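You operate a simulated robot arm through the tools that you are given. There is no shell and no other tool. Be economical: measure what you need, move in short steps, check, and stop when the job is done.

Carry out the task below with a simulated robot arm. There is one attempt and no reset: what you move stays moved.

## Task
Rake the clumps out of BED 2 and lock its cover again.
Fine: use the green-grip rake and put it back. Set down upright: green-grip rake. What is to be rubbed or washed off counts as gone when no trace of it is left.

It is judged by the outcome, as a careful person would: the job done as asked, and still so three seconds after it is handed in. It fails if anything else is knocked over, pushed out of place, dropped, spilled or broken. A push-on lid holds only when it is set on centred and level and pressed home; a screw cap is set on level and turned clockwise until tight.

## Robot
A 7-joint arm with a two-finger parallel gripper, fixed in place. Base frame: the origin is at the foot of the arm, x ahead of it, y to its left, z up. Lengths are in mm, angles in degrees, forces in N, time in s.
With the tool pointing down near the work surface it reaches from about 360 to 780 mm from the base axis. Its first joint turns from -166.0 to 166.0 degrees. Payload 3.91 kg.
Tool frame: the origin (TCP) lies between the finger pads and is the grasp point; the fingertips stand 30 mm ahead of it; z points along the fingers, y is the line along which they close. Largest opening 110 mm; finger width 20, thickness 10; the body of the gripper, 48 by 112 mm, starts 55 mm behind the TCP.
Orientation is that of the tool frame in the base frame, as a unit quaternion [x, y, z, w]. With the fingers straight down and closing along the base's y, the tool's x points along the base's -x, its y along +y and its z along -z.

## Interface
- The arm moves only by the tool nudge_tool. Its argument "rows" is a list of rows, each a list of 7 numbers: the gripper command, from -1 (fully open) to 1 (shut), values between in proportion, then the shift along the base's x, y, z in cm, then the turn, a rotation vector about the base's x, y, z in degrees. In form: [[hand, dx, dy, dz, ax, ay, az], ...]. A call has 1 to 12 rows; each row shifts and turns the commanded pose from where the row before left it. Rows are played at 5 a second. More than 50 mm and 8.6 degrees between two rows, or a gripper value outside its range, and nothing of the call is played. Where a pose cannot be reached the arm comes as near as it can. A force on the tool above 40 N (or 10 N above the force at the start of the call, whichever is more), or a blocked arm, ends the call early, and 0.2 s more pass. Each finger travels about 153 mm/s and halts on what it meets, pressing with about 33 N; the grip force reading is that of the motor and also rises with nothing between the fingers. The clock runs only during rows and for 0.2 s after the last one: add rows that do not move to give the fingers time. It gives the time, the measured TCP pose, the force on the tool (base axes), the opening and the grip force at its end, in the units of the frame above (readings bear some noise), with the torque about the TCP (base axes, N m) and any sound that the robot's microphone picked up.
- Cameras (640 x 400 px; columns grow to the right, rows downward): "scene" is fixed at [400.1, -491.2, 1690.6]; the picture's right is [0.95, -0.31, 0.00], its down [-0.28, -0.86, -0.43] and it looks along [0.13, 0.41, -0.90] (base axes); focal length 231 px, centre (320, 200). "wrist" rides on the gripper at [77, 7, -114] in the tool frame; the picture's right is [-0.09, 1.00, 0.00], its down [-0.80, -0.07, -0.59] and it looks along [-0.59, -0.05, 0.80] (tool axes); focal length 270 px, centre (320, 200). There is no depth. A picture from a camera that has moved, and an enlarged one, comes with that camera's place and axes in the base frame and with its lens. The place of the scene camera against the robot may be out by one fixed shift of up to 12 mm in any direction.
- capture(camera): a new picture of that camera. No time passes.
- lift_body(by): slides the trunk up (or, below 0, down) by that many mm; the arm rides with it, the base frame stays. It gives what a move gives, with no picture.
- inspect(camera, box): a new picture of the part [left, top, right, bottom] of that camera's present view, enlarged. No time passes.
- sign_off(): hands the job in; it is judged then, once.

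Go step by step. Nothing tells you positions but the pictures and the camera data: compare them with the known pose of the tool, close in by small moves and look again before you grip or let go. The budget is 120 turns and 64 pictures, counting those below and the enlarged ones. Unless the task says otherwise, let go and move clear before handing in, and close with one line.

The tools are called after "Call:" as a command line: name --pt "numbers of a row" for each row, then --argument value for the rest, lists and objects as JSON in quotes. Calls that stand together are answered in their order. nudge_tool: Moves the arm, as the interface text tells. Its arguments: {"type":"object","properties":{"rows":{"type":"array","items":{"type":"array","items":{"type":"number"}}}},"required":["rows"]} The other tools are called the same way: lift_body (by) slides the trunk up or down; capture (camera) takes a picture; inspect (camera, box) takes an enlarged picture of a part of a camera's view; sign_off () hands the job in.

At the start:

```text
clock: 0.0
position: [378.4, -161.3, 1399.6]
ee_rot: [0.0, 1.0, 0.0, 0.0]
ft_force: [0.3, 1.6, 0.2]
moment: [-0.01, -0.02, 0.01]
width: 109.9
grasp_force: 0.1
trunk travel left (down, up): [-575.0, 35.0]
```

scene: 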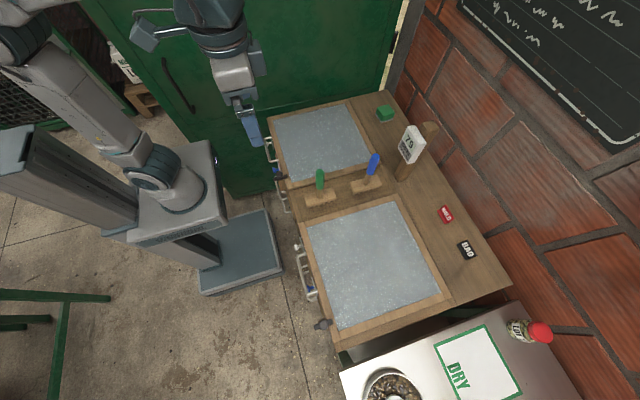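
wrist: 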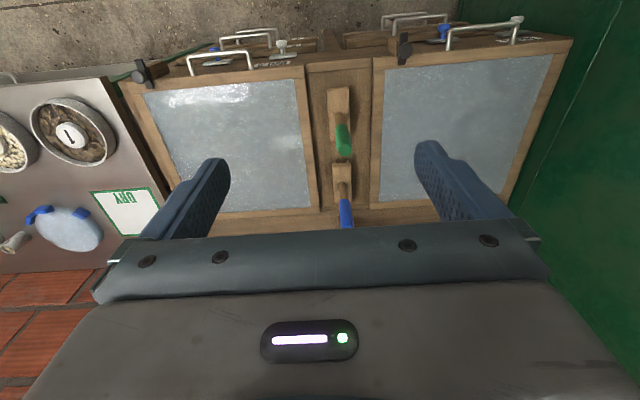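

I see two glazed beds with front handles and latches, with a green and a blue rake standing between them. I'll look closer to find which is BED 2 and how its cover locks.

Call:
inspect --camera "scene" --box '[230, 90, 430, 215]'

Call:
inspect --camera "scene" --box '[270, 190, 510, 340]'

Call:
inspect --camera "wrist" --box '[110, 0, 350, 150]'

Call:
inspect --camera "wrist" --box '[340, 0, 580, 150]'

```text
3.20 times, centred on (330, 152) of scene
camera zoom: at [400.1, -491.2, 1690.6], right [0.95, -0.31, 0.0], down [-0.28, -0.86, -0.43], along [0.13, 0.41, -0.9], focal length 739 px, centre (288, 352)
```

zoom: 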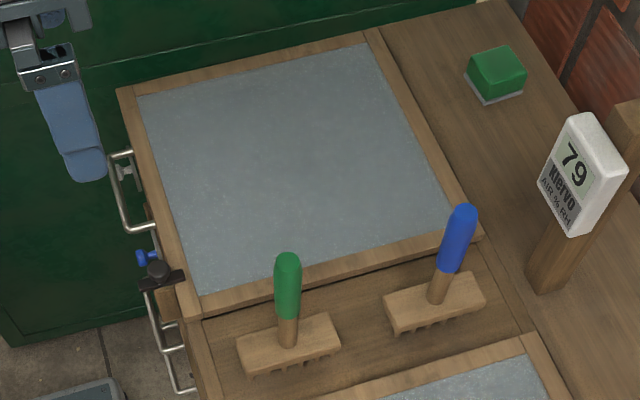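

```text
2.67 times, centred on (390, 265) of scene
camera zoom: at [400.1, -491.2, 1690.6], right [0.95, -0.31, 0.0], down [-0.28, -0.86, -0.43], along [0.13, 0.41, -0.9], focal length 616 px, centre (133, 27)
```

zoom: 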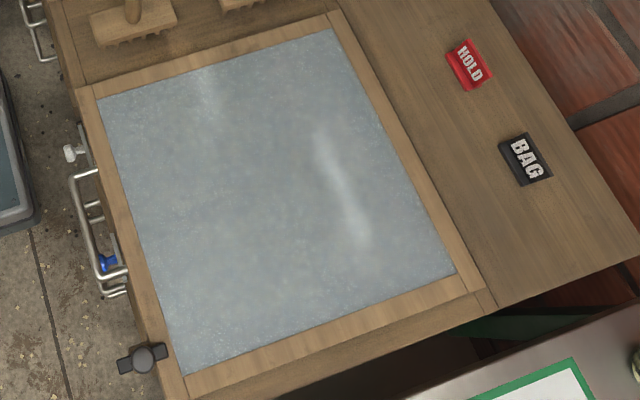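

```text
2.67 times, centred on (230, 75) of wrist
camera zoom: at [301.9, -155.2, 1515.3], right [0.09, 1.0, 0.0], down [0.8, -0.07, 0.59], along [0.59, -0.05, -0.8], focal length 721 px, centre (560, 533)
```

zoom: 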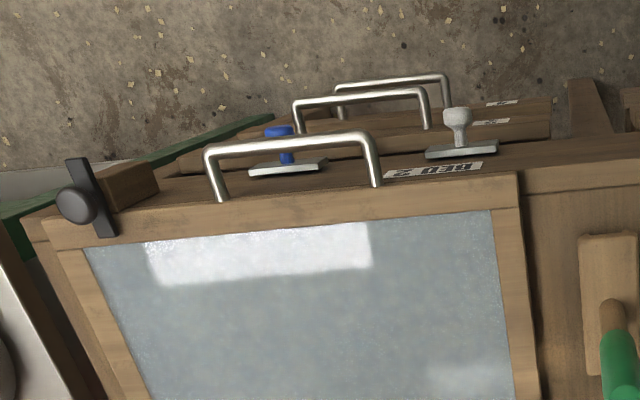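

```text
2.67 times, centred on (460, 75) of wrist
camera zoom: at [301.9, -155.2, 1515.3], right [0.09, 1.0, 0.0], down [0.8, -0.07, 0.59], along [0.59, -0.05, -0.8], focal length 721 px, centre (-53, 533)
```

zoom: 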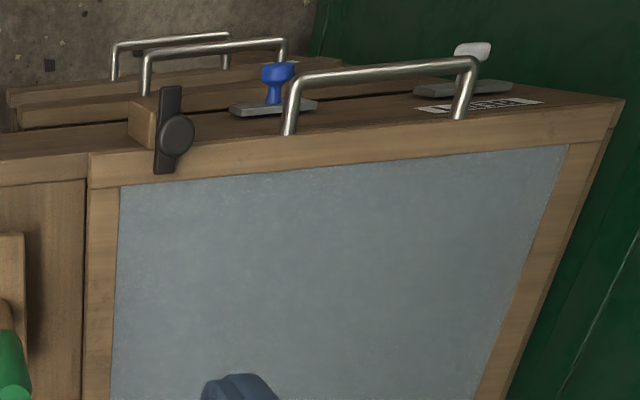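

BED 2 is the bed at negative y (handle near x≈376, y≈-373, z≈890). I'll tilt the tool forward and move back to get a view of the front faces and latches.

Call:
nudge_tool --pt "-1 -2 -4 0 0 -8 0" --pt "-1 -2 -4 0 0 -8 0" --pt "-1 -2 -4 0 0 -8 0" --pt "-1 -2 -4 0 0 0 0" --pt "-1 -2 -4 0 0 0 0" --pt "-1 0 0 0 0 0 0"

Call:
lift_body --by -250

Call:
capture --camera "wrist"

```text
clock: 1.4
position: [282.0, -358.2, 1398.4]
ee_rot: [-0.001, 0.978, 0.0, 0.209]
ft_force: [0.6, 0.5, -0.6]
moment: [0.02, -0.01, 0.01]
width: 110.1
grasp_force: 0.1
trunk travel left (down, up): [-575.0, 35.0]
```

```text
clock: 4.0
position: [281.3, -358.0, 1149.0]
ee_rot: [0.0, 0.978, 0.0, 0.208]
ft_force: [0.1, 0.3, 0.0]
moment: [0.02, -0.01, 0.0]
width: 109.9
grasp_force: 0.1
trunk travel left (down, up): [-325.0, 285.0]
```

```text
57 pictures are left
camera wrist: at [164.5, -351.2, 1223.0], right [0.08, 1.0, 0.04], down [0.49, -0.07, 0.87], along [0.87, -0.05, -0.49], focal length 270 px, centre (320, 200)
```

wrist: 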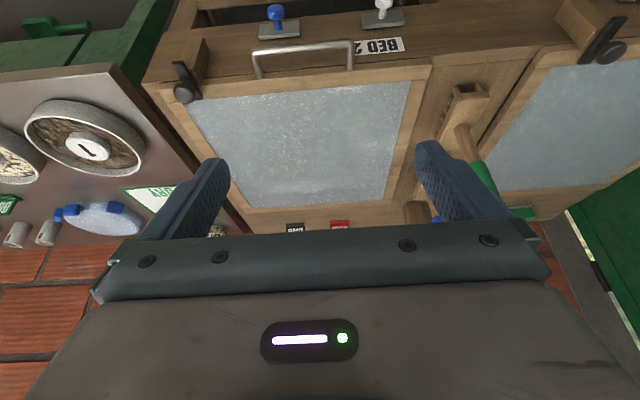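

The picture is upside down (image up = world down). I'll zoom on the front panel.

Call:
inspect --camera "wrist" --box '[140, 0, 440, 187]'

```text
2.13 times, centred on (290, 94) of wrist
camera zoom: at [164.5, -351.2, 1223.0], right [0.08, 1.0, 0.04], down [0.49, -0.07, 0.87], along [0.87, -0.05, -0.49], focal length 577 px, centre (384, 427)
```

zoom: 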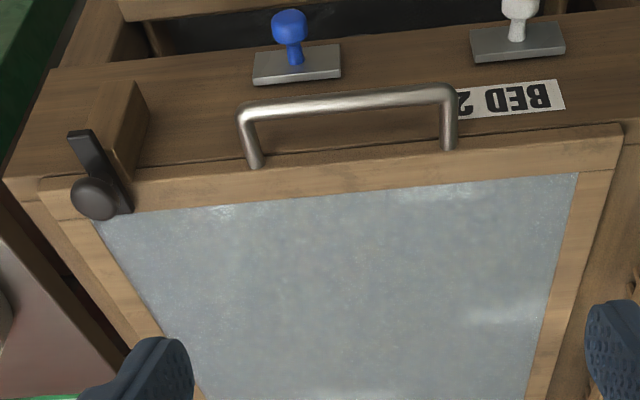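

Handle bar spans y≈-443…-311 at about (375, z 872); the turn-button's knob sits near (396,-543,911), its bar lying along x over the lid. I'll go above the knob for a close look.

Call:
nudge_tool --pt "-1 3 -4.5 0 0 8 0" --pt "-1 3 -4.5 0 0 8 0" --pt "-1 3 -4.5 0 0 8 0" --pt "-1 2.5 -5 0 0 0 0" --pt "-1 0 0 0 0 0 0"

Call:
lift_body --by -110

Call:
capture --camera "wrist"

```text
refused: row 1 steps farther than a row can; nothing moved
```

```text
clock: 5.4
position: [281.0, -358.6, 1041.3]
ee_rot: [-0.001, 0.978, 0.001, 0.208]
ft_force: [0.7, -0.4, 0.6]
moment: [-0.02, -0.03, 0.01]
width: 110.3
grasp_force: 0.1
trunk travel left (down, up): [-215.0, 395.0]
```

```text
55 pictures are left
camera wrist: at [164.5, -351.1, 1113.0], right [0.08, 1.0, 0.04], down [0.49, -0.07, 0.87], along [0.87, -0.05, -0.49], focal length 270 px, centre (320, 200)
```

wrist: 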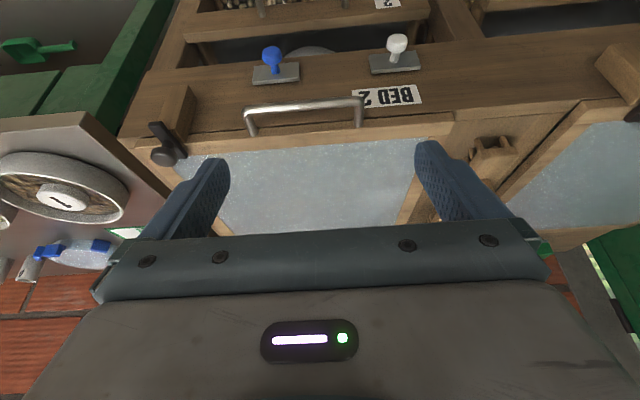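

The row was over the 50 mm limit, so I'm splitting it.

Call:
nudge_tool --pt "-1 2 -3.5 0 0 8 0" --pt "-1 2 -3.5 0 0 8 0" --pt "-1 2 -3.5 0 0 8 0" --pt "-1 2.5 -4 0 0 0 0" --pt "-1 3 -4 0 0 0 0" --pt "-1 0 0 0 0 0 0"

Call:
capture --camera "wrist"

```text
clock: 6.8
position: [345.5, -474.9, 1032.2]
ee_rot: [-0.001, 1.0, 0.0, 0.0]
ft_force: [0.1, 0.0, 0.4]
moment: [-0.03, 0.02, 0.03]
width: 109.7
grasp_force: 0.2
out of reach, approached as far as the arm can: row 4, 5
trunk travel left (down, up): [-215.0, 395.0]
```

```text
54 pictures are left
camera wrist: at [268.7, -468.6, 1147.6], right [0.09, 1.0, 0.0], down [0.8, -0.07, 0.59], along [0.59, -0.05, -0.8], focal length 270 px, centre (320, 200)
```

wrist: 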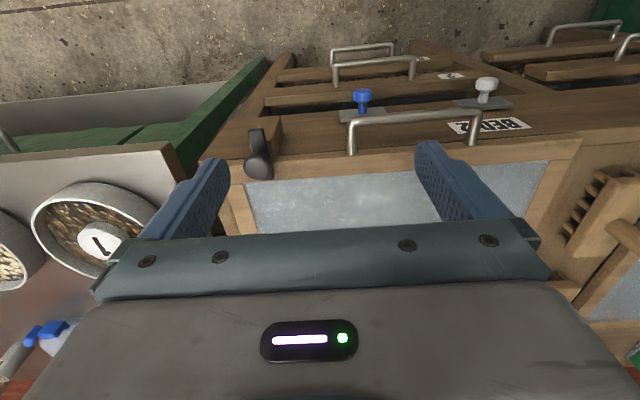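

That pose is out of reach because the shoulder is too low. I'll raise the trunk and lower the arm instead.

Call:
lift_body --by 250

Call:
nudge_tool --pt "-1 0 0 -5 0 0 0" --pt "-1 0 0 -5 0 0 0" --pt "-1 2 -2 -4 0 0 0" --pt "-1 2 -3 -3 0 0 0" --pt "-1 1 -2 -4 0 0 0" --pt "-1 0 0 -3 0 0 0" --pt "-1 0 0 0 0 0 0"

Call:
capture --camera "wrist"

```text
clock: 9.4
position: [346.4, -475.3, 1282.3]
ee_rot: [0.0, 1.0, -0.001, 0.0]
ft_force: [0.9, 0.0, 1.2]
moment: [-0.01, 0.0, 0.03]
width: 110.3
grasp_force: 0.1
trunk travel left (down, up): [-465.0, 145.0]
```

```text
clock: 11.0
position: [394.9, -545.1, 1043.6]
ee_rot: [-0.001, 1.0, -0.001, 0.001]
ft_force: [0.2, -1.2, 0.1]
moment: [-0.02, 0.01, 0.0]
width: 110.1
grasp_force: 0.2
trunk travel left (down, up): [-465.0, 145.0]
```

```text
53 pictures are left
camera wrist: at [319.1, -538.4, 1158.2], right [0.09, 1.0, 0.0], down [0.8, -0.07, 0.6], along [0.59, -0.05, -0.8], focal length 270 px, centre (320, 200)
```

wrist: 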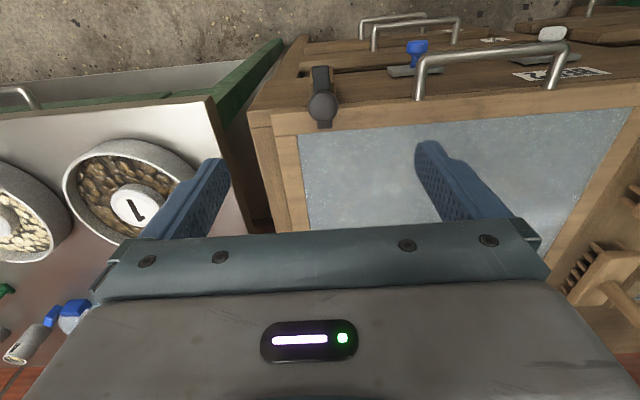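

Call:
inspect --camera "wrist" --box '[230, 30, 430, 155]'

```text
3.20 times, centred on (330, 92) of wrist
camera zoom: at [319.1, -538.4, 1158.2], right [0.09, 1.0, 0.0], down [0.8, -0.07, 0.6], along [0.59, -0.05, -0.8], focal length 865 px, centre (288, 544)
```

zoom: 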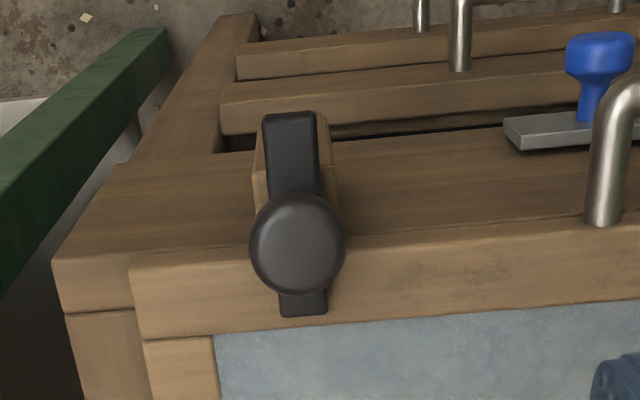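

The turn-bar runs x≈365–424 at y≈-542, pivot ≈(395,-542), with a knob of about 27 mm. I'll descend over the knob with the tips staying above the lid level.

Call:
nudge_tool --pt "-1 0 0.25 -4 0 0 0" --pt "-1 0 0 -3.5 0 0 0" --pt "-1 0 0 -2.5 0 0 0" --pt "-0.2 0 0 0 0 0 0" --pt "-0.2 0 0 0 0 0 0"

Call:
capture --camera "wrist"

```text
clock: 12.2
position: [394.2, -543.8, 942.1]
ee_rot: [0.0, 1.0, -0.001, 0.001]
ft_force: [-0.9, 0.2, 0.5]
moment: [0.02, 0.01, 0.01]
width: 65.9
grasp_force: 0.1
trunk travel left (down, up): [-465.0, 145.0]
```

```text
51 pictures are left
camera wrist: at [317.3, -537.4, 1057.2], right [0.09, 1.0, 0.0], down [0.8, -0.07, 0.6], along [0.59, -0.05, -0.8], focal length 270 px, centre (320, 200)
```

wrist: 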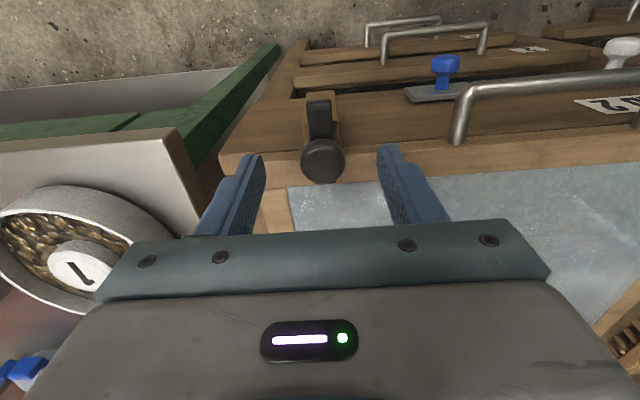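

Knob is centred between the fingertips. I'll go down 12 mm and close.

Call:
nudge_tool --pt "-0.2 0.1 0.1 -1.2 0 0 0" --pt "0.2 0 0 0 0 0 0" --pt "1 0 0 0 0 0 0" --pt "1 0 0 0 0 0 0" --pt "1 0 0 0 0 0 0"

Call:
inspect --camera "wrist" --box '[220, 60, 420, 185]'

```text
clock: 13.4
position: [396.0, -542.3, 930.7]
ee_rot: [0.001, 1.0, 0.0, 0.001]
ft_force: [1.4, -6.7, 2.3]
moment: [-0.27, -0.04, 0.04]
width: 27.4
grasp_force: 45.3
trunk travel left (down, up): [-465.0, 145.0]
```

```text
3.20 times, centred on (320, 122) of wrist
camera zoom: at [318.5, -535.9, 1045.6], right [0.09, 1.0, 0.0], down [0.8, -0.07, 0.6], along [0.59, -0.05, -0.8], focal length 865 px, centre (320, 448)
```

zoom: 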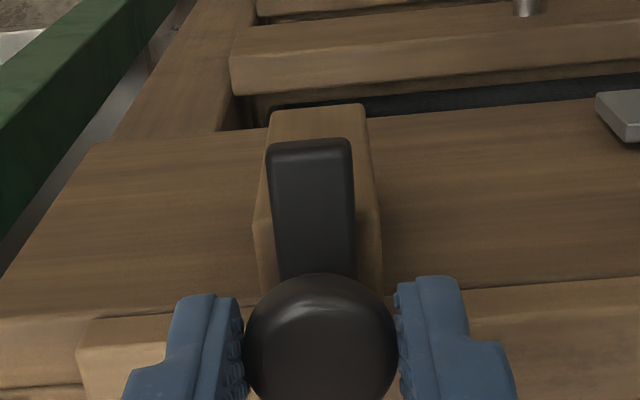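

The knob is gripped. I'll try turning it about the vertical a little and read the torque.

Call:
nudge_tool --pt "1 0 0 0 0 0 5" --pt "1 0 0 0 0 0 8" --pt "1 0 0 0 0 0 8" --pt "1 0 0 0 0 0 0"

Call:
inspect --camera "wrist" --box '[220, 60, 420, 185]'

```text
clock: 14.4
position: [395.5, -543.6, 931.0]
ee_rot: [-0.183, 0.983, 0.0, 0.001]
ft_force: [-2.0, -12.5, -2.1]
moment: [-0.47, 0.05, -0.38]
width: 27.3
grasp_force: 44.9
trunk travel left (down, up): [-465.0, 145.0]
```

```text
3.20 times, centred on (320, 122) of wrist
camera zoom: at [321.1, -565.1, 1045.6], right [-0.28, 0.96, 0.0], down [0.77, 0.22, 0.6], along [0.57, 0.16, -0.8], focal length 865 px, centre (320, 448)
```

zoom: 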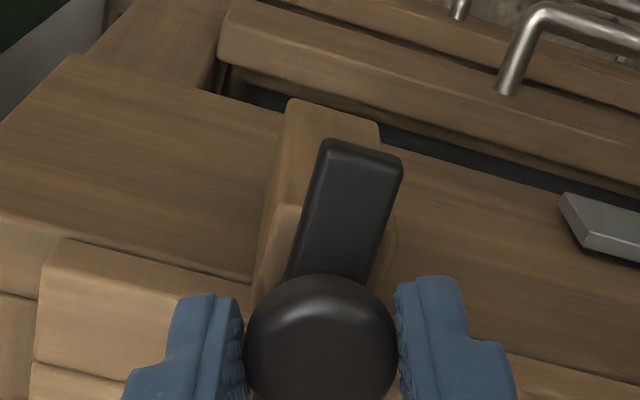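

The bar did not follow; the fingers slipped or it has a stop in that direction. I'll turn back and try the opposite way.

Call:
nudge_tool --pt "1 0 0.1 0 0 0 -8" --pt "1 0 0 0 0 0 -8" --pt "1 0 0 0 0 0 -8" --pt "1 0 0 0 0 0 -8" --pt "1 0 0 0 0 0 -8" --pt "1 0 0 0 0 0 0"

Call:
inspect --camera "wrist" --box '[220, 60, 420, 185]'

```text
clock: 15.8
position: [395.1, -541.5, 930.7]
ee_rot: [0.166, 0.986, 0.0, 0.0]
ft_force: [-8.4, -11.2, -4.8]
moment: [-0.44, -0.09, -0.01]
width: 27.5
grasp_force: 44.9
trunk travel left (down, up): [-465.0, 145.0]
```

```text
3.20 times, centred on (320, 122) of wrist
camera zoom: at [325.1, -510.6, 1045.7], right [0.41, 0.91, 0.0], down [0.73, -0.33, 0.59], along [0.54, -0.24, -0.8], focal length 865 px, centre (320, 448)
```

zoom: 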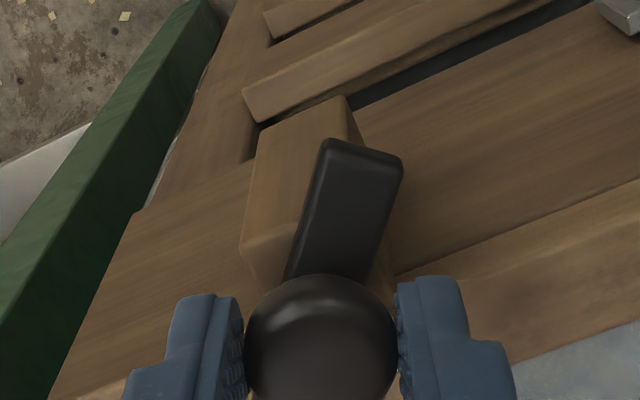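

The bar follows clockwise, having turned about 40° so far. I'll continue to about 90°.

Call:
nudge_tool --pt "1 0 0 0 0 0 -8" --pt "1 0 0 0 0 0 -8" --pt "1 0 0 0 0 0 -8" --pt "1 0 0 0 0 0 -8" --pt "1 0 0 0 0 0 -8" --pt "1 0 0 0 0 0 -8" --pt "1 0 0 0 0 0 0"

Call:
inspect --camera "wrist" --box '[220, 60, 420, 185]'

```text
clock: 17.4
position: [396.4, -541.2, 931.5]
ee_rot: [0.553, 0.833, 0.0, 0.001]
ft_force: [-7.4, -5.8, -4.2]
moment: [-0.54, -0.12, -0.01]
width: 27.3
grasp_force: 44.8
trunk travel left (down, up): [-465.0, 145.0]
```

```text
3.20 times, centred on (320, 122) of wrist
camera zoom: at [373.1, -467.6, 1045.7], right [0.95, 0.31, 0.0], down [0.25, -0.77, 0.59], along [0.18, -0.57, -0.8], focal length 865 px, centre (320, 448)
```

zoom: 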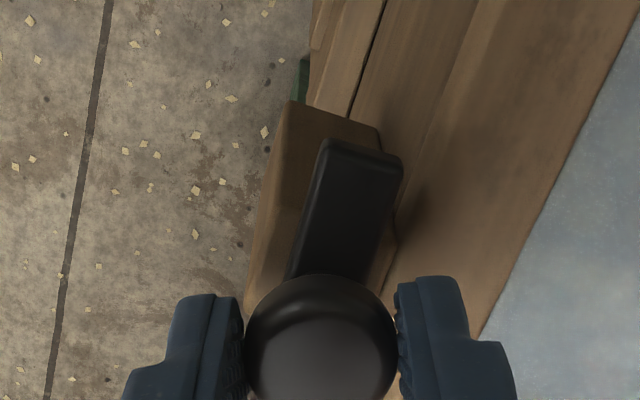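

The bar is now parallel to the lid edge. I'll release, rise and check.

Call:
nudge_tool --pt "0.3 0 0 0 0 0 0" --pt "0.1 0 0 0 0 0 0" --pt "0.1 0 0 3 0 0 0" --pt "-0.2 0 0 5 0 0 0" --pt "-0.2 0 0 5 0 0 8" --pt "-0.2 0 0 0 0 0 8" --pt "-0.2 0 0 0 0 0 8" --pt "-0.2 0 0 0 0 0 8" --pt "-0.2 0 0 0 0 0 8" --pt "-0.2 0 0 0 0 0 8" --pt "-0.2 0 0 0 0 0 8" --pt "-0.2 0 0 0 0 0 8"

Call:
capture --camera "wrist"

```text
clock: 20.0
position: [397.1, -539.8, 1061.2]
ee_rot: [0.024, 1.0, -0.001, 0.0]
ft_force: [-0.4, 0.3, -0.1]
moment: [0.0, 0.01, -0.01]
width: 66.0
grasp_force: 0.0
trunk travel left (down, up): [-465.0, 145.0]
```

```text
46 pictures are left
camera wrist: at [320.1, -529.8, 1175.8], right [0.14, 0.99, 0.0], down [0.8, -0.11, 0.6], along [0.59, -0.08, -0.8], focal length 270 px, centre (320, 200)
```

wrist: 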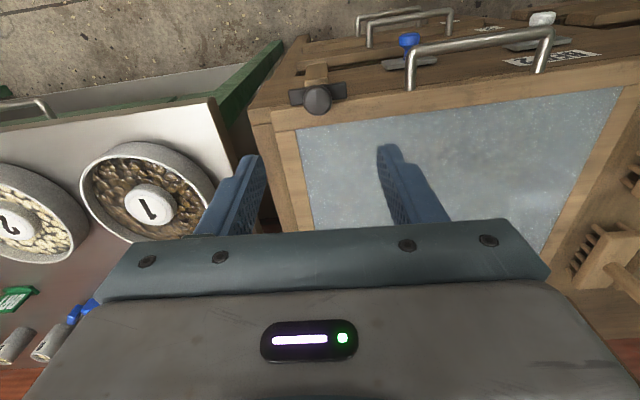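

The latch is open. Next I'll approach the lid handle with the tool pitched about 45° forward and the fingers straddling the bar from above and below, starting from a standoff.

Call:
nudge_tool --pt "-0.2 -1 2 0 0 0 -8" --pt "-0.2 -1 2 0 0 0 -8" --pt "-0.2 -1 2 0 0 0 -8" --pt "-0.2 -1 2 0 0 0 -8" --pt "-0.2 -1 2 0 0 0 -8" --pt "-0.2 -1 2 0 0 0 -8" --pt "-0.2 -1 2 0 0 0 -8" --pt "-0.2 -1 2.3 0 0 0 -8" --pt "-0.2 -1 0 -1 0 0 -8" --pt "-0.2 0 0 -1 0 0 -8" --pt "-0.2 0 0 0 0 0 -7.2" --pt "-0.2 0 0 0 0 0 0"

Call:
nudge_tool --pt "-0.2 0 0 -1 0 -8 0" --pt "-0.2 0 0 -1 0 -8 0" --pt "-0.2 0 0 -2 0 -8 0" --pt "-0.2 0 0 -2 0 -8 0" --pt "-0.2 0 0 -2 0 -8 0" --pt "-0.2 0 0 -2 0 -5 0" --pt "-0.2 0 0 0 0 0 0"

Call:
capture --camera "wrist"

```text
clock: 22.6
position: [306.6, -378.1, 1040.5]
ee_rot: [0.709, 0.705, -0.001, 0.0]
ft_force: [-1.2, 0.6, 0.5]
moment: [0.01, -0.01, 0.04]
width: 65.9
grasp_force: 0.2
trunk travel left (down, up): [-465.0, 145.0]
```

```text
clock: 24.2
position: [307.2, -378.3, 940.5]
ee_rot: [0.655, 0.652, 0.271, 0.271]
ft_force: [-0.1, 0.0, 0.5]
moment: [0.0, -0.01, -0.04]
width: 66.0
grasp_force: 0.0
trunk travel left (down, up): [-465.0, 145.0]
```

```text
45 pictures are left
camera wrist: at [231.6, -301.7, 1026.5], right [0.7, -0.09, 0.7], down [-0.47, -0.8, 0.37], along [0.53, -0.59, -0.61], focal length 270 px, centre (320, 200)
```

wrist: 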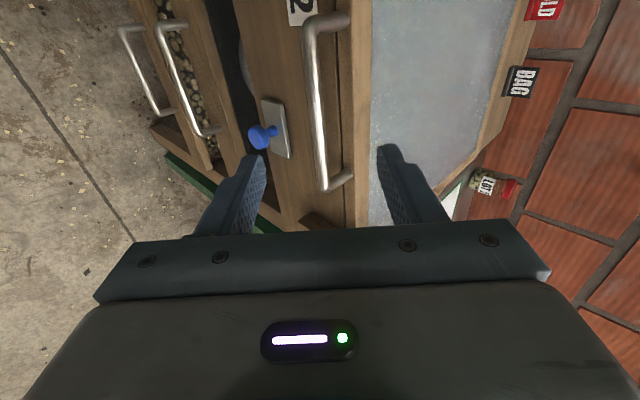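

The bar is centred between the fingers. I'll narrow the opening to about 30 mm and advance along the tool axis, then look.

Call:
nudge_tool --pt "0.45 0 0 0 0 0 0" --pt "0.45 2 0 -2 0 0 0" --pt "0.45 2 0 -2 0 0 0" --pt "0.45 0 0 0 0 0 0"

Call:
capture --camera "wrist"

```text
clock: 25.2
position: [347.1, -375.2, 902.5]
ee_rot: [0.654, 0.653, 0.27, 0.27]
ft_force: [-0.3, 0.5, 0.0]
moment: [-0.01, 0.0, 0.01]
width: 30.2
grasp_force: 0.0
trunk travel left (down, up): [-465.0, 145.0]
```

```text
44 pictures are left
camera wrist: at [271.9, -298.5, 987.8], right [0.71, -0.09, 0.7], down [-0.47, -0.8, 0.37], along [0.53, -0.59, -0.61], focal length 270 px, centre (320, 200)
```

wrist: 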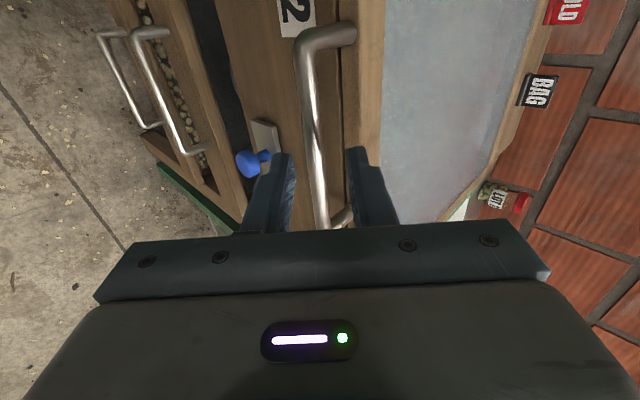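

Well aligned. I'll advance about 15 mm more and close on the bar.

Call:
nudge_tool --pt "0.45 1.4 0 -1.5 0 0 0" --pt "0.7 0 0 0 0 0 0" --pt "1 0 0 0 0 0 0" --pt "1 0 0 0 0 0 0"

Call:
inspect --camera "wrist" --box '[200, 60, 440, 210]'

```text
clock: 26.2
position: [359.2, -375.1, 886.9]
ee_rot: [0.655, 0.653, 0.27, 0.269]
ft_force: [-9.8, 2.1, -4.3]
moment: [-0.32, 0.35, 0.02]
width: 11.8
grasp_force: 45.0
trunk travel left (down, up): [-465.0, 145.0]
```

```text
2.67 times, centred on (320, 135) of wrist
camera zoom: at [283.4, -298.7, 973.6], right [0.71, -0.09, 0.7], down [-0.47, -0.8, 0.37], along [0.53, -0.59, -0.61], focal length 721 px, centre (320, 373)
```

zoom: 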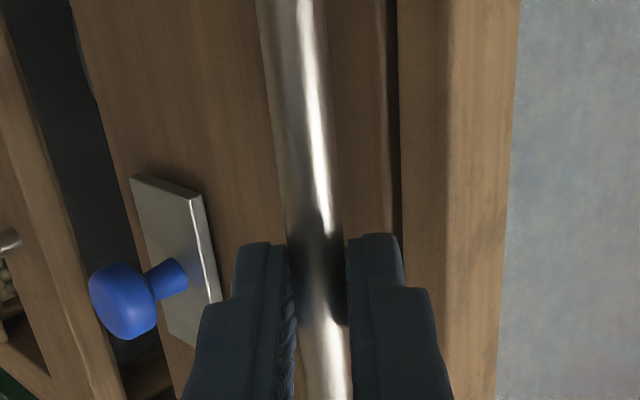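

The bar is gripped (11.8 mm). Testing a small lift.

Call:
nudge_tool --pt "1 0 0 1 0 0 0" --pt "1 0 0 1 0 0 0" --pt "1 0.1 0 1 0 0 0" --pt "1 0 0 0 0 0 0"

Call:
capture --camera "scene"

```text
clock: 27.2
position: [360.5, -375.8, 915.7]
ee_rot: [0.654, 0.653, 0.271, 0.27]
ft_force: [-11.8, 9.8, -2.2]
moment: [0.4, 0.31, 0.48]
width: 11.7
grasp_force: 44.8
trunk travel left (down, up): [-465.0, 145.0]
```

```text
42 pictures are left
```

scene: 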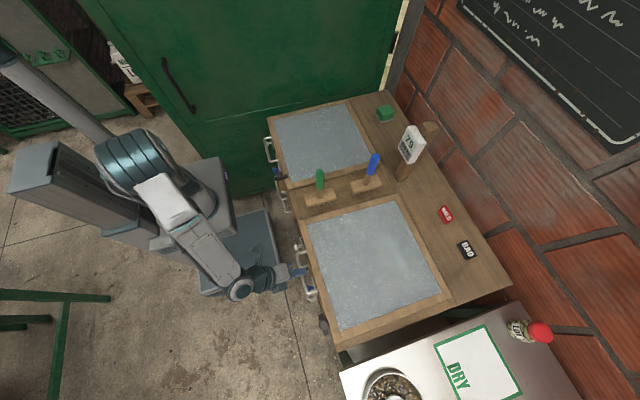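

The lid is rising with little load. Continuing along the hinge arc (R≈425).

Call:
nudge_tool --pt "1 0.48 0 4.05 0 0 0" --pt "1 0.87 0 3.99 0 0 0" --pt "1 1.24 0 3.88 0 0 0" --pt "1 1.61 0 3.75 0 0 0" --pt "1 0 0 0 0 0 0"

Call:
capture --camera "wrist"

```text
clock: 28.4
position: [404.2, -377.1, 1073.5]
ee_rot: [0.654, 0.653, 0.27, 0.27]
ft_force: [-10.4, 19.5, 3.1]
moment: [0.76, 0.16, 0.83]
width: 11.4
grasp_force: 44.8
trunk travel left (down, up): [-465.0, 145.0]
```

```text
41 pictures are left
camera wrist: at [328.1, -299.5, 1159.6], right [0.7, -0.09, 0.7], down [-0.47, -0.8, 0.37], along [0.53, -0.59, -0.61], focal length 270 px, centre (320, 200)
```

wrist: 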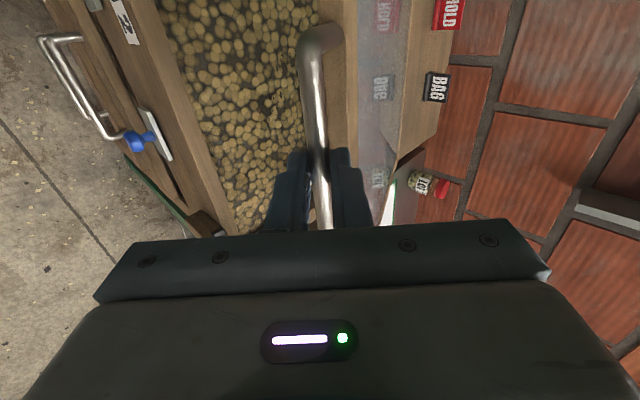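

The bed is showing. Continuing the arc with a slight +y relief.

Call:
nudge_tool --pt "1 1.96 0.1 3.57 0 0 0" --pt "1 2.3 0.1 3.38 0 0 0" --pt "1 2.61 0 3.13 0 0 0" --pt "1 2.89 0 2.87 0 0 0" --pt "1 0 0 0 0 0 0"

```text
clock: 29.6
position: [498.9, -376.4, 1202.6]
ee_rot: [0.655, 0.651, 0.27, 0.274]
ft_force: [-11.7, -6.7, 12.0]
moment: [-1.03, -0.06, -0.78]
width: 11.5
grasp_force: 45.0
trunk travel left (down, up): [-465.0, 145.0]
```

Call:
nudge_tool --pt "1 3.16 0 2.58 0 0 0" --pt "1 3.39 0 2.27 0 0 0" --pt "1 3.59 0 1.93 0 0 0" --pt "1 3.76 0 1.58 0 0 0" --pt "1 0 0 0 0 0 0"

Call:
capture --camera "scene"

```text
clock: 30.8
position: [638.8, -376.9, 1289.5]
ee_rot: [0.654, 0.651, 0.272, 0.274]
ft_force: [-9.3, -19.7, 28.3]
moment: [-0.68, -0.4, -0.31]
width: 11.4
grasp_force: 44.8
trunk travel left (down, up): [-465.0, 145.0]
```

```text
40 pictures are left
```

scene: 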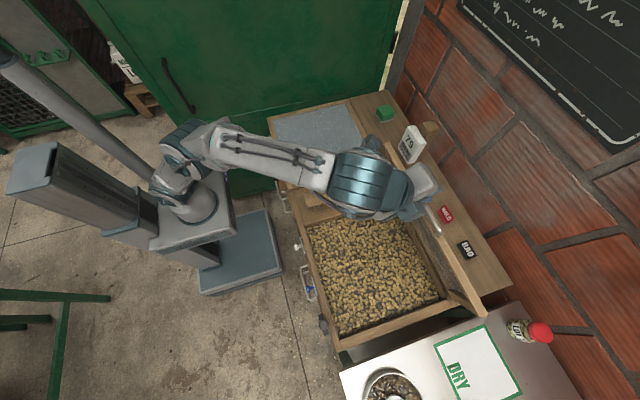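

The lid is about 70° open, with slight upward tension. I'll continue with a bit more z.

Call:
nudge_tool --pt "1 0 0.1 0.5 0 0 0" --pt "1 3.9 0 1.3 0 0 0" --pt "1 4.0 0 0.9 0 0 0" --pt "1 0 0 0 0 0 0"

```text
clock: 31.3
position: [662.0, -375.7, 1297.1]
ee_rot: [0.66, 0.649, 0.272, 0.264]
ft_force: [-2.6, -17.1, 15.1]
moment: [-1.27, -0.34, 0.18]
width: 11.7
grasp_force: 45.3
out of reach, approached as far as the arm can: row 2
trunk travel left (down, up): [-465.0, 145.0]
stopped in row 2: the force on the tool passed its limit at 124 N (the readings are from after the stop); the commanded pose is now the measured one
```

The arm is at its reach limit with the lid about 73° open. I'll loosen the fingers a few mm as a cage to feel whether the lid wants to fall back.

Call:
nudge_tool --pt "0.75 0 0 0 0 0 0" --pt "0.65 0 0 0 0 0 0" --pt "0.65 0 0 0 0 0 0"

Call:
inspect --camera "wrist" --box '[200, 60, 440, 210]'

```text
clock: 32.1
position: [665.7, -370.3, 1292.5]
ee_rot: [0.661, 0.649, 0.273, 0.259]
ft_force: [-0.8, 1.0, 0.9]
moment: [0.0, -0.03, -0.02]
width: 19.3
grasp_force: 0.0
trunk travel left (down, up): [-465.0, 145.0]
```

```text
2.67 times, centred on (320, 135) of wrist
camera zoom: at [591.2, -296.8, 1381.7], right [0.71, -0.11, 0.69], down [-0.47, -0.81, 0.36], along [0.52, -0.58, -0.63], focal length 721 px, centre (320, 373)
```

zoom: 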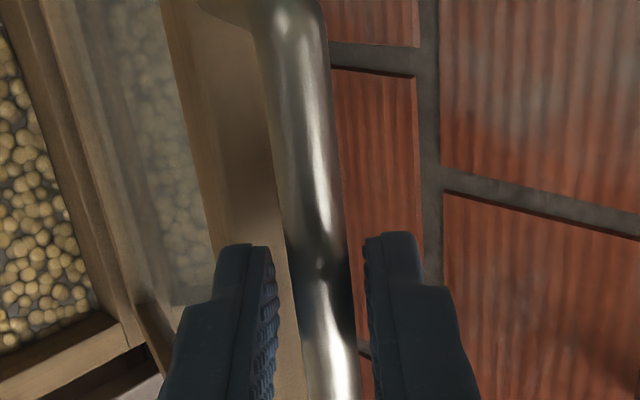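

No force and the bar floats free between the fingers, so the lid holds by itself. I'll open wider and wait to confirm.

Call:
nudge_tool --pt "0.3 0 0 0 0 0 0" --pt "0.3 0 0 0 0 0 0" --pt "0.3 0 0 0 0 0 0" --pt "0.3 0 0 0 0 0 0" --pt "0.3 0 0 0 0 0 0" --pt "0.3 0 0 0 0 0 0"

Call:
inspect --camera "wrist" --box '[200, 60, 440, 210]'

```text
clock: 33.5
position: [666.1, -370.0, 1292.4]
ee_rot: [0.66, 0.65, 0.274, 0.258]
ft_force: [-0.1, 0.1, 0.2]
moment: [-0.01, 0.0, 0.0]
width: 38.5
grasp_force: 0.0
trunk travel left (down, up): [-465.0, 145.0]
```

```text
2.67 times, centred on (320, 135) of wrist
camera zoom: at [591.5, -296.4, 1381.9], right [0.71, -0.11, 0.69], down [-0.47, -0.81, 0.36], along [0.52, -0.58, -0.63], focal length 721 px, centre (320, 373)
```

zoom: 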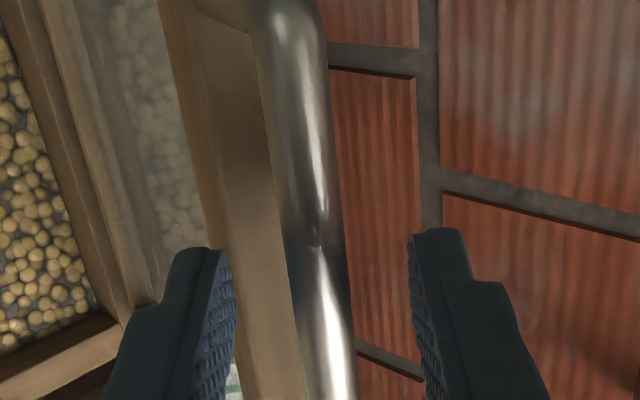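

Call:
nudge_tool --pt "0.3 0 0 0 0 0 0" --pt "0.3 0 0 0 0 0 0" --pt "0.3 0 0 0 0 0 0" --pt "0.3 0 0 0 0 0 0" --pt "0.3 0 0 0 0 0 0" --pt "0.3 0 0 0 0 0 0" --pt "0.3 0 0 0 0 0 0" --pt "0.3 0 0 0 0 0 0" --pt "0.3 0 0 0 0 0 0" --pt "0.3 0 0 0 0 0 0" --pt "0.3 0 0 0 0 0 0" --pt "0.3 0 0 0 0 0 0"

Call:
inspect --camera "wrist" --box '[200, 60, 440, 210]'

```text
clock: 36.1
position: [665.4, -371.3, 1292.9]
ee_rot: [0.66, 0.65, 0.274, 0.258]
ft_force: [0.9, -0.1, 0.6]
moment: [0.02, 0.0, 0.05]
width: 38.3
grasp_force: 0.0
trunk travel left (down, up): [-465.0, 145.0]
```

```text
2.67 times, centred on (320, 135) of wrist
camera zoom: at [591.5, -296.4, 1381.9], right [0.71, -0.11, 0.69], down [-0.47, -0.81, 0.36], along [0.52, -0.58, -0.63], focal length 721 px, centre (320, 373)
```

zoom: 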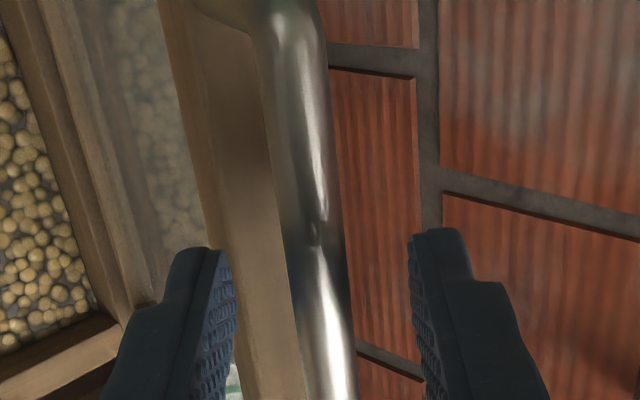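

The lid holds. I'll back out and look at the bed and the rake.

Call:
nudge_tool --pt "0.3 -3 0 3 0 0 0" --pt "0.3 -3.5 0 3 0 0 0" --pt "0.3 -4 1 0 0 8 0" --pt "0.3 -4 1 0 0 8 0" --pt "0.3 -4 1 0 0 8 0" --pt "0.3 -4 1 0 0 8 0" --pt "0.3 -2 1 0 0 8 0" --pt "0.3 0 1 0 0 5 0" --pt "0.3 0 0 0 0 0 0"

Call:
capture --camera "wrist"

Call:
capture --camera "scene"

```text
clock: 38.1
position: [424.7, -324.0, 1346.6]
ee_rot: [0.714, 0.699, 0.041, 0.027]
ft_force: [-0.1, -0.2, 0.1]
moment: [0.02, -0.03, 0.0]
width: 38.5
grasp_force: 0.1
out of reach, approached as far as the arm can: row 7, 8
trunk travel left (down, up): [-465.0, 145.0]
```

```text
36 pictures are left
camera wrist: at [422.3, -249.3, 1464.4], right [0.99, -0.11, 0.09], down [-0.14, -0.81, 0.57], along [0.01, -0.58, -0.82], focal length 270 px, centre (320, 200)
```

wrist: 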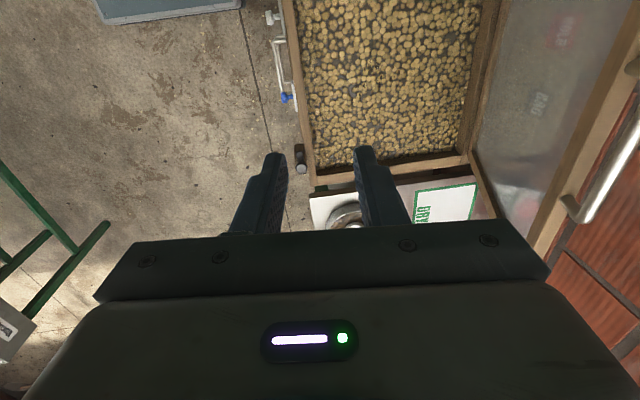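

```text
35 pictures are left
```

scene: 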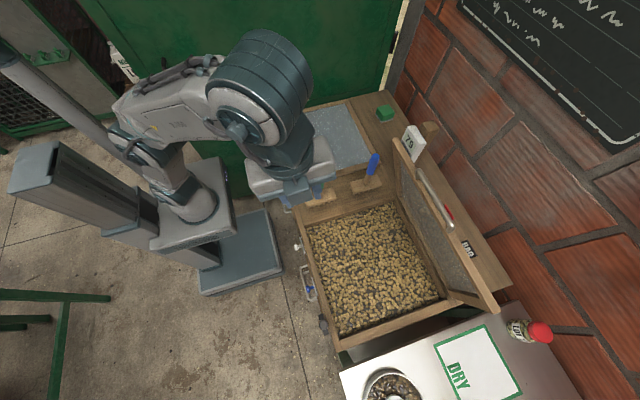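

Call:
inspect --camera "scene" --box '[290, 190, 470, 345]'

Call:
inspect --camera "wrist" --box '[280, 0, 500, 180]'

```text
2.58 times, centred on (380, 268) of scene
camera zoom: at [400.1, -491.2, 1690.6], right [0.95, -0.31, 0.0], down [-0.28, -0.86, -0.43], along [0.13, 0.41, -0.9], focal length 596 px, centre (165, 26)
```

zoom: 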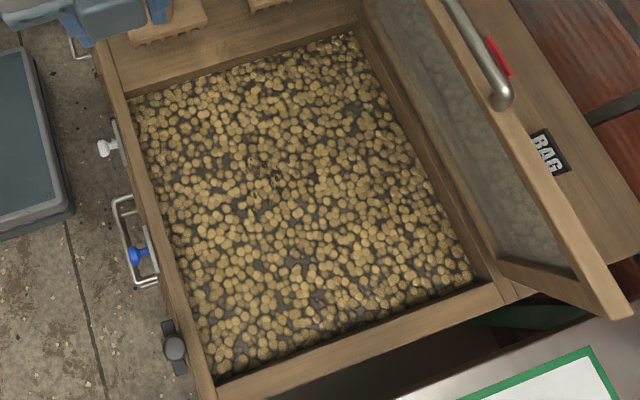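

```text
2.22 times, centred on (390, 90) of wrist
camera zoom: at [422.3, -249.3, 1464.4], right [0.99, -0.11, 0.09], down [-0.14, -0.81, 0.57], along [0.01, -0.58, -0.82], focal length 601 px, centre (164, 444)
```

zoom: 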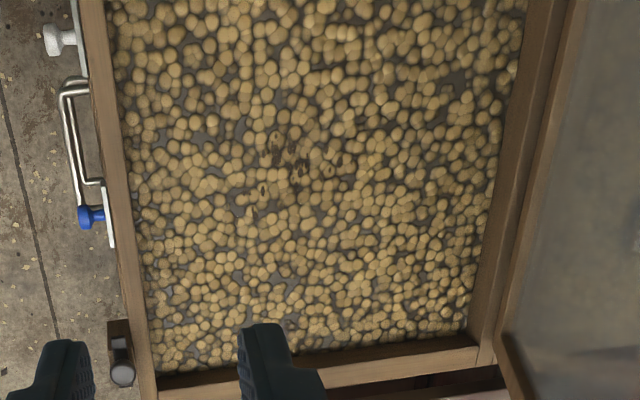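

The clump patch lies around (584,-376) on the bed. The green rake stands vertically at about (512,-135), with its grip top near z≈1107. I'll move above it and straighten the tool.

Call:
nudge_tool --pt "-0.5 0 1 -4 0 0 8" --pt "-0.5 0 1 -4 0 0 8" --pt "-0.5 0 2 -3 -1.1 5.5 0" --pt "-0.5 0.5 2 0 0 0 8" --pt "-0.5 0.5 2 0 0 0 8" --pt "-0.5 0.5 2 0 0 0 8" --pt "-0.5 0.5 2 0 0 0 8" --pt "-0.5 0.5 2 0 0 0 8" --pt "-0.5 0.5 2 0 0 0 8" --pt "-0.5 0 1 0 0 0 8" --pt "-0.5 0 0 0 0 0 8" --pt "-0.5 0 0 0 0 0 8"

Call:
nudge_tool --pt "-0.5 0 0 0 0 0 8" --pt "-0.5 0 0 0 0 0 3" --pt "-0.5 0 0 0 0 0 0"

Call:
capture --camera "wrist"

```text
clock: 40.7
position: [453.5, -152.6, 1237.9]
ee_rot: [0.028, 1.0, -0.001, -0.013]
ft_force: [0.2, 0.7, 0.3]
moment: [-0.01, -0.03, -0.04]
width: 82.5
grasp_force: 0.1
trunk travel left (down, up): [-465.0, 145.0]
```

```text
clock: 41.5
position: [452.9, -152.9, 1238.8]
ee_rot: [-0.067, 0.998, -0.002, -0.013]
ft_force: [-0.1, 1.3, 0.0]
moment: [0.0, 0.01, 0.01]
width: 82.5
grasp_force: 0.0
trunk travel left (down, up): [-465.0, 145.0]
```

```text
32 pictures are left
camera wrist: at [379.2, -156.6, 1355.1], right [-0.05, 1.0, -0.01], down [0.82, 0.04, 0.57], along [0.57, 0.02, -0.82], focal length 270 px, centre (320, 200)
```

wrist: 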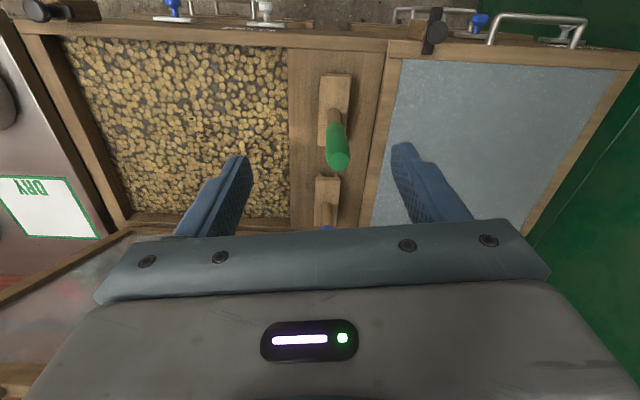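

I'll correct the yaw and tilt and shift over the handle with the tips still above its top.

Call:
nudge_tool --pt "-0.5 2 1 -2 0 0 -7.7" --pt "-0.5 2 1 -2 0 -1.5 0" --pt "-0.5 2 0 -3 0 0 0" --pt "-0.5 0 0 0 0 0 0"

Call:
inspect --camera "wrist" --box '[200, 20, 440, 200]'

```text
clock: 42.5
position: [514.6, -133.2, 1168.5]
ee_rot: [0.001, 1.0, -0.001, 0.0]
ft_force: [0.5, 0.1, -0.1]
moment: [-0.01, -0.01, -0.01]
width: 82.5
grasp_force: 0.1
trunk travel left (down, up): [-465.0, 145.0]
```

```text
2.22 times, centred on (320, 110) of wrist
camera zoom: at [437.3, -125.4, 1284.1], right [0.09, 1.0, 0.0], down [0.8, -0.07, 0.6], along [0.59, -0.06, -0.8], focal length 601 px, centre (320, 400)
```

zoom: 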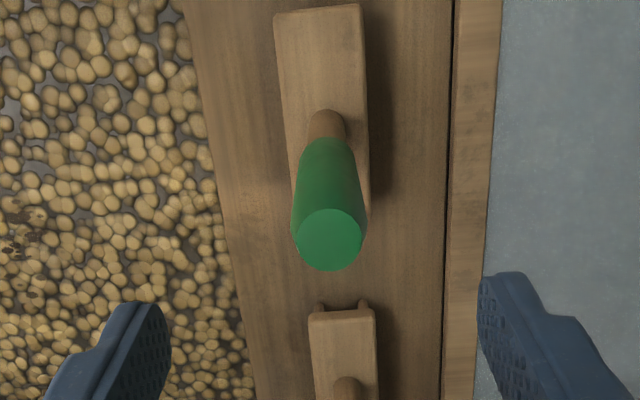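

The handle is centred, at about (513,-131) with a 23 mm diameter. I'll descend and close on it.

Call:
nudge_tool --pt "-0.5 -0.15 0.2 -4 0 0 0" --pt "-0.5 0 0 -4 0 0 0" --pt "-0.5 0 0 -3 0 0 0" --pt "-0.1 0 0 0 0 0 0"

Call:
capture --camera "wrist"

```text
clock: 43.5
position: [510.6, -131.0, 1057.4]
ee_rot: [-0.001, 1.0, -0.001, 0.0]
ft_force: [0.5, -0.1, 0.6]
moment: [-0.06, 0.0, 0.0]
width: 60.8
grasp_force: 0.1
trunk travel left (down, up): [-465.0, 145.0]
```

```text
30 pictures are left
camera wrist: at [433.9, -123.9, 1172.3], right [0.09, 1.0, 0.0], down [0.8, -0.07, 0.6], along [0.59, -0.06, -0.8], focal length 270 px, centre (320, 200)
```

wrist: 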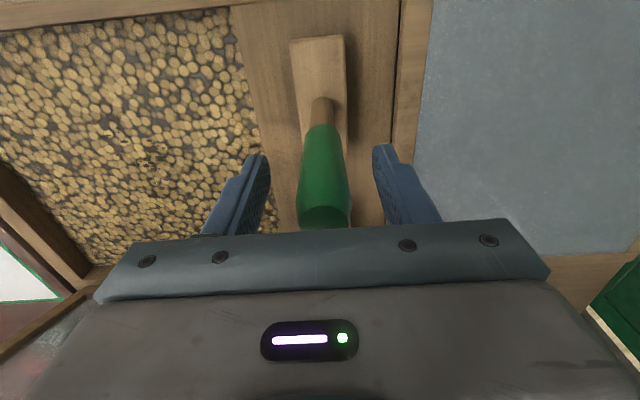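

Call:
nudge_tool --pt "0.4 0 0 0 0 0 0" --pt "1 0 0 0 0 0 0" --pt "1 0 0 0 0 0 0" --pt "1 0 0 0 0 0 0"

Call:
nudge_tool --pt "1 0 0 2 0 0 0" --pt "1 0 0 4 0 0 0" --pt "1 0 0 4 0 0 0" --pt "1 0 0 0 0 0 0"

Call:
capture --camera "scene"

```text
clock: 44.5
position: [510.6, -130.7, 1056.8]
ee_rot: [-0.001, 1.0, -0.001, -0.001]
ft_force: [-0.2, -0.2, -0.3]
moment: [0.04, -0.02, 0.03]
width: 29.4
grasp_force: 33.0
trunk travel left (down, up): [-465.0, 145.0]
```

```text
clock: 45.5
position: [513.7, -131.4, 1159.2]
ee_rot: [0.0, 1.0, -0.002, -0.001]
ft_force: [0.0, 0.0, -2.9]
moment: [0.01, 0.05, 0.02]
width: 29.2
grasp_force: 33.0
trunk travel left (down, up): [-465.0, 145.0]
```

```text
29 pictures are left
```

scene: 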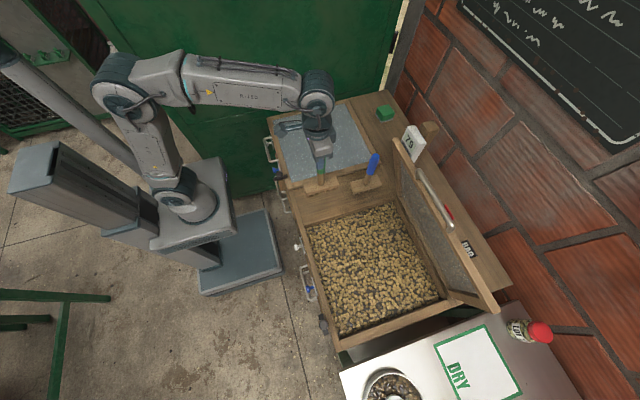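

The rake is in hand (stood at command ≈(513,-131,1057)). I'll take a baseline close-up of the clump patch before raking.

Call:
inspect --camera "scene" --box '[320, 220, 400, 270]'

Call:
nudge_tool --pt "1 1.2 -4 0 0 0 0" --pt "1 1.2 -4 0 0 0 0" --pt "1 1.2 -4 0 0 0 0" --pt "1 1.2 -4 0 0 0 0" --pt "1 1.2 -3 0 0 0 0" --pt "1 1.2 -1 0 0 0 0" --pt "1 0 0 0 0 0 0"

Call:
capture --camera "wrist"

```text
8.00 times, centred on (360, 245) of scene
camera zoom: at [400.1, -491.2, 1690.6], right [0.95, -0.31, 0.0], down [-0.28, -0.86, -0.43], along [0.13, 0.41, -0.9], focal length 1847 px, centre (0, -160)
```

zoom: 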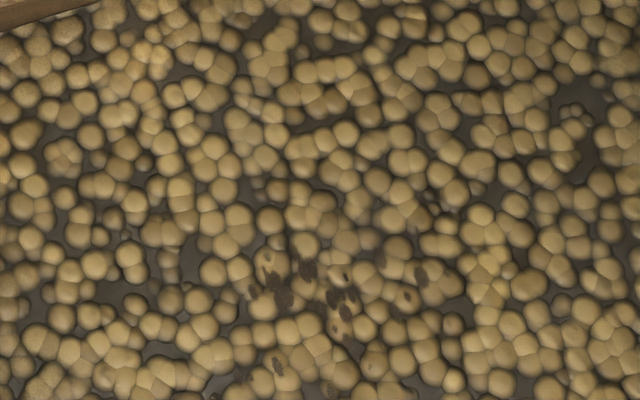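

```text
clock: 47.1
position: [583.1, -330.2, 1158.7]
ee_rot: [0.0, 1.0, -0.001, 0.0]
ft_force: [-0.5, 0.5, -3.1]
moment: [0.0, 0.04, 0.0]
width: 29.6
grasp_force: 33.4
trunk travel left (down, up): [-465.0, 145.0]
```

```text
27 pictures are left
camera wrist: at [507.0, -324.7, 1273.5], right [0.09, 1.0, 0.0], down [0.8, -0.07, 0.59], along [0.59, -0.05, -0.8], focal length 270 px, centre (320, 200)
```

wrist: 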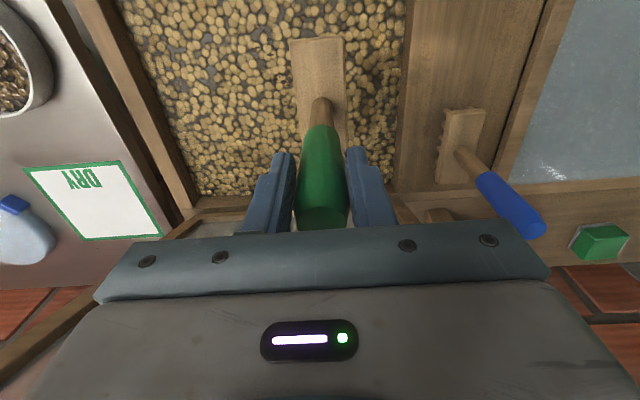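

Rake hangs straight over the bed. I'll lower it toward the surface, looking for contact.

Call:
nudge_tool --pt "1 0.3 1 -4 0 0 0" --pt "1 0 0 -4 0 0 0" --pt "1 0 0 -4 0 0 0" --pt "1 0 0 -1.5 0 0 0" --pt "1 0 0 0 0 0 0"

Call:
nudge_tool --pt "1 0 0 -0.7 0 0 0" --pt "1 0 0 -0.7 0 0 0" --pt "1 0 0 -0.7 0 0 0" --pt "1 0 0 -0.7 0 0 0" --pt "1 0 0 0 0 0 0"

Call:
capture --camera "scene"

```text
clock: 48.3
position: [586.7, -323.4, 1022.4]
ee_rot: [0.001, 1.0, -0.002, 0.001]
ft_force: [-0.2, 0.1, 0.0]
moment: [-0.03, 0.18, -0.04]
width: 29.3
grasp_force: 32.8
trunk travel left (down, up): [-465.0, 145.0]
```

```text
clock: 49.5
position: [587.3, -322.3, 992.9]
ee_rot: [0.0, 1.0, -0.001, 0.0]
ft_force: [0.4, -0.3, 0.3]
moment: [0.0, -0.01, 0.0]
width: 0.0
grasp_force: 33.0
trunk travel left (down, up): [-465.0, 145.0]
```

```text
26 pictures are left
```

scene: 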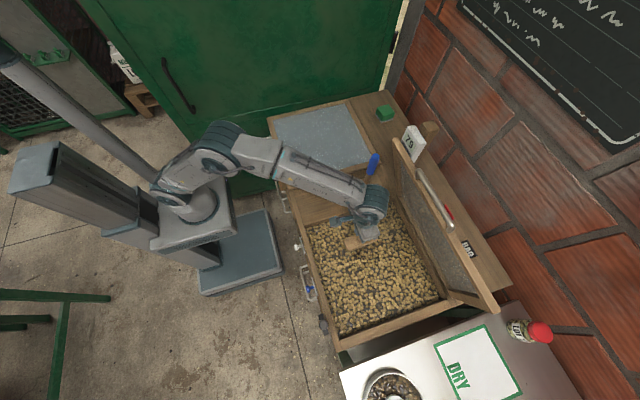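

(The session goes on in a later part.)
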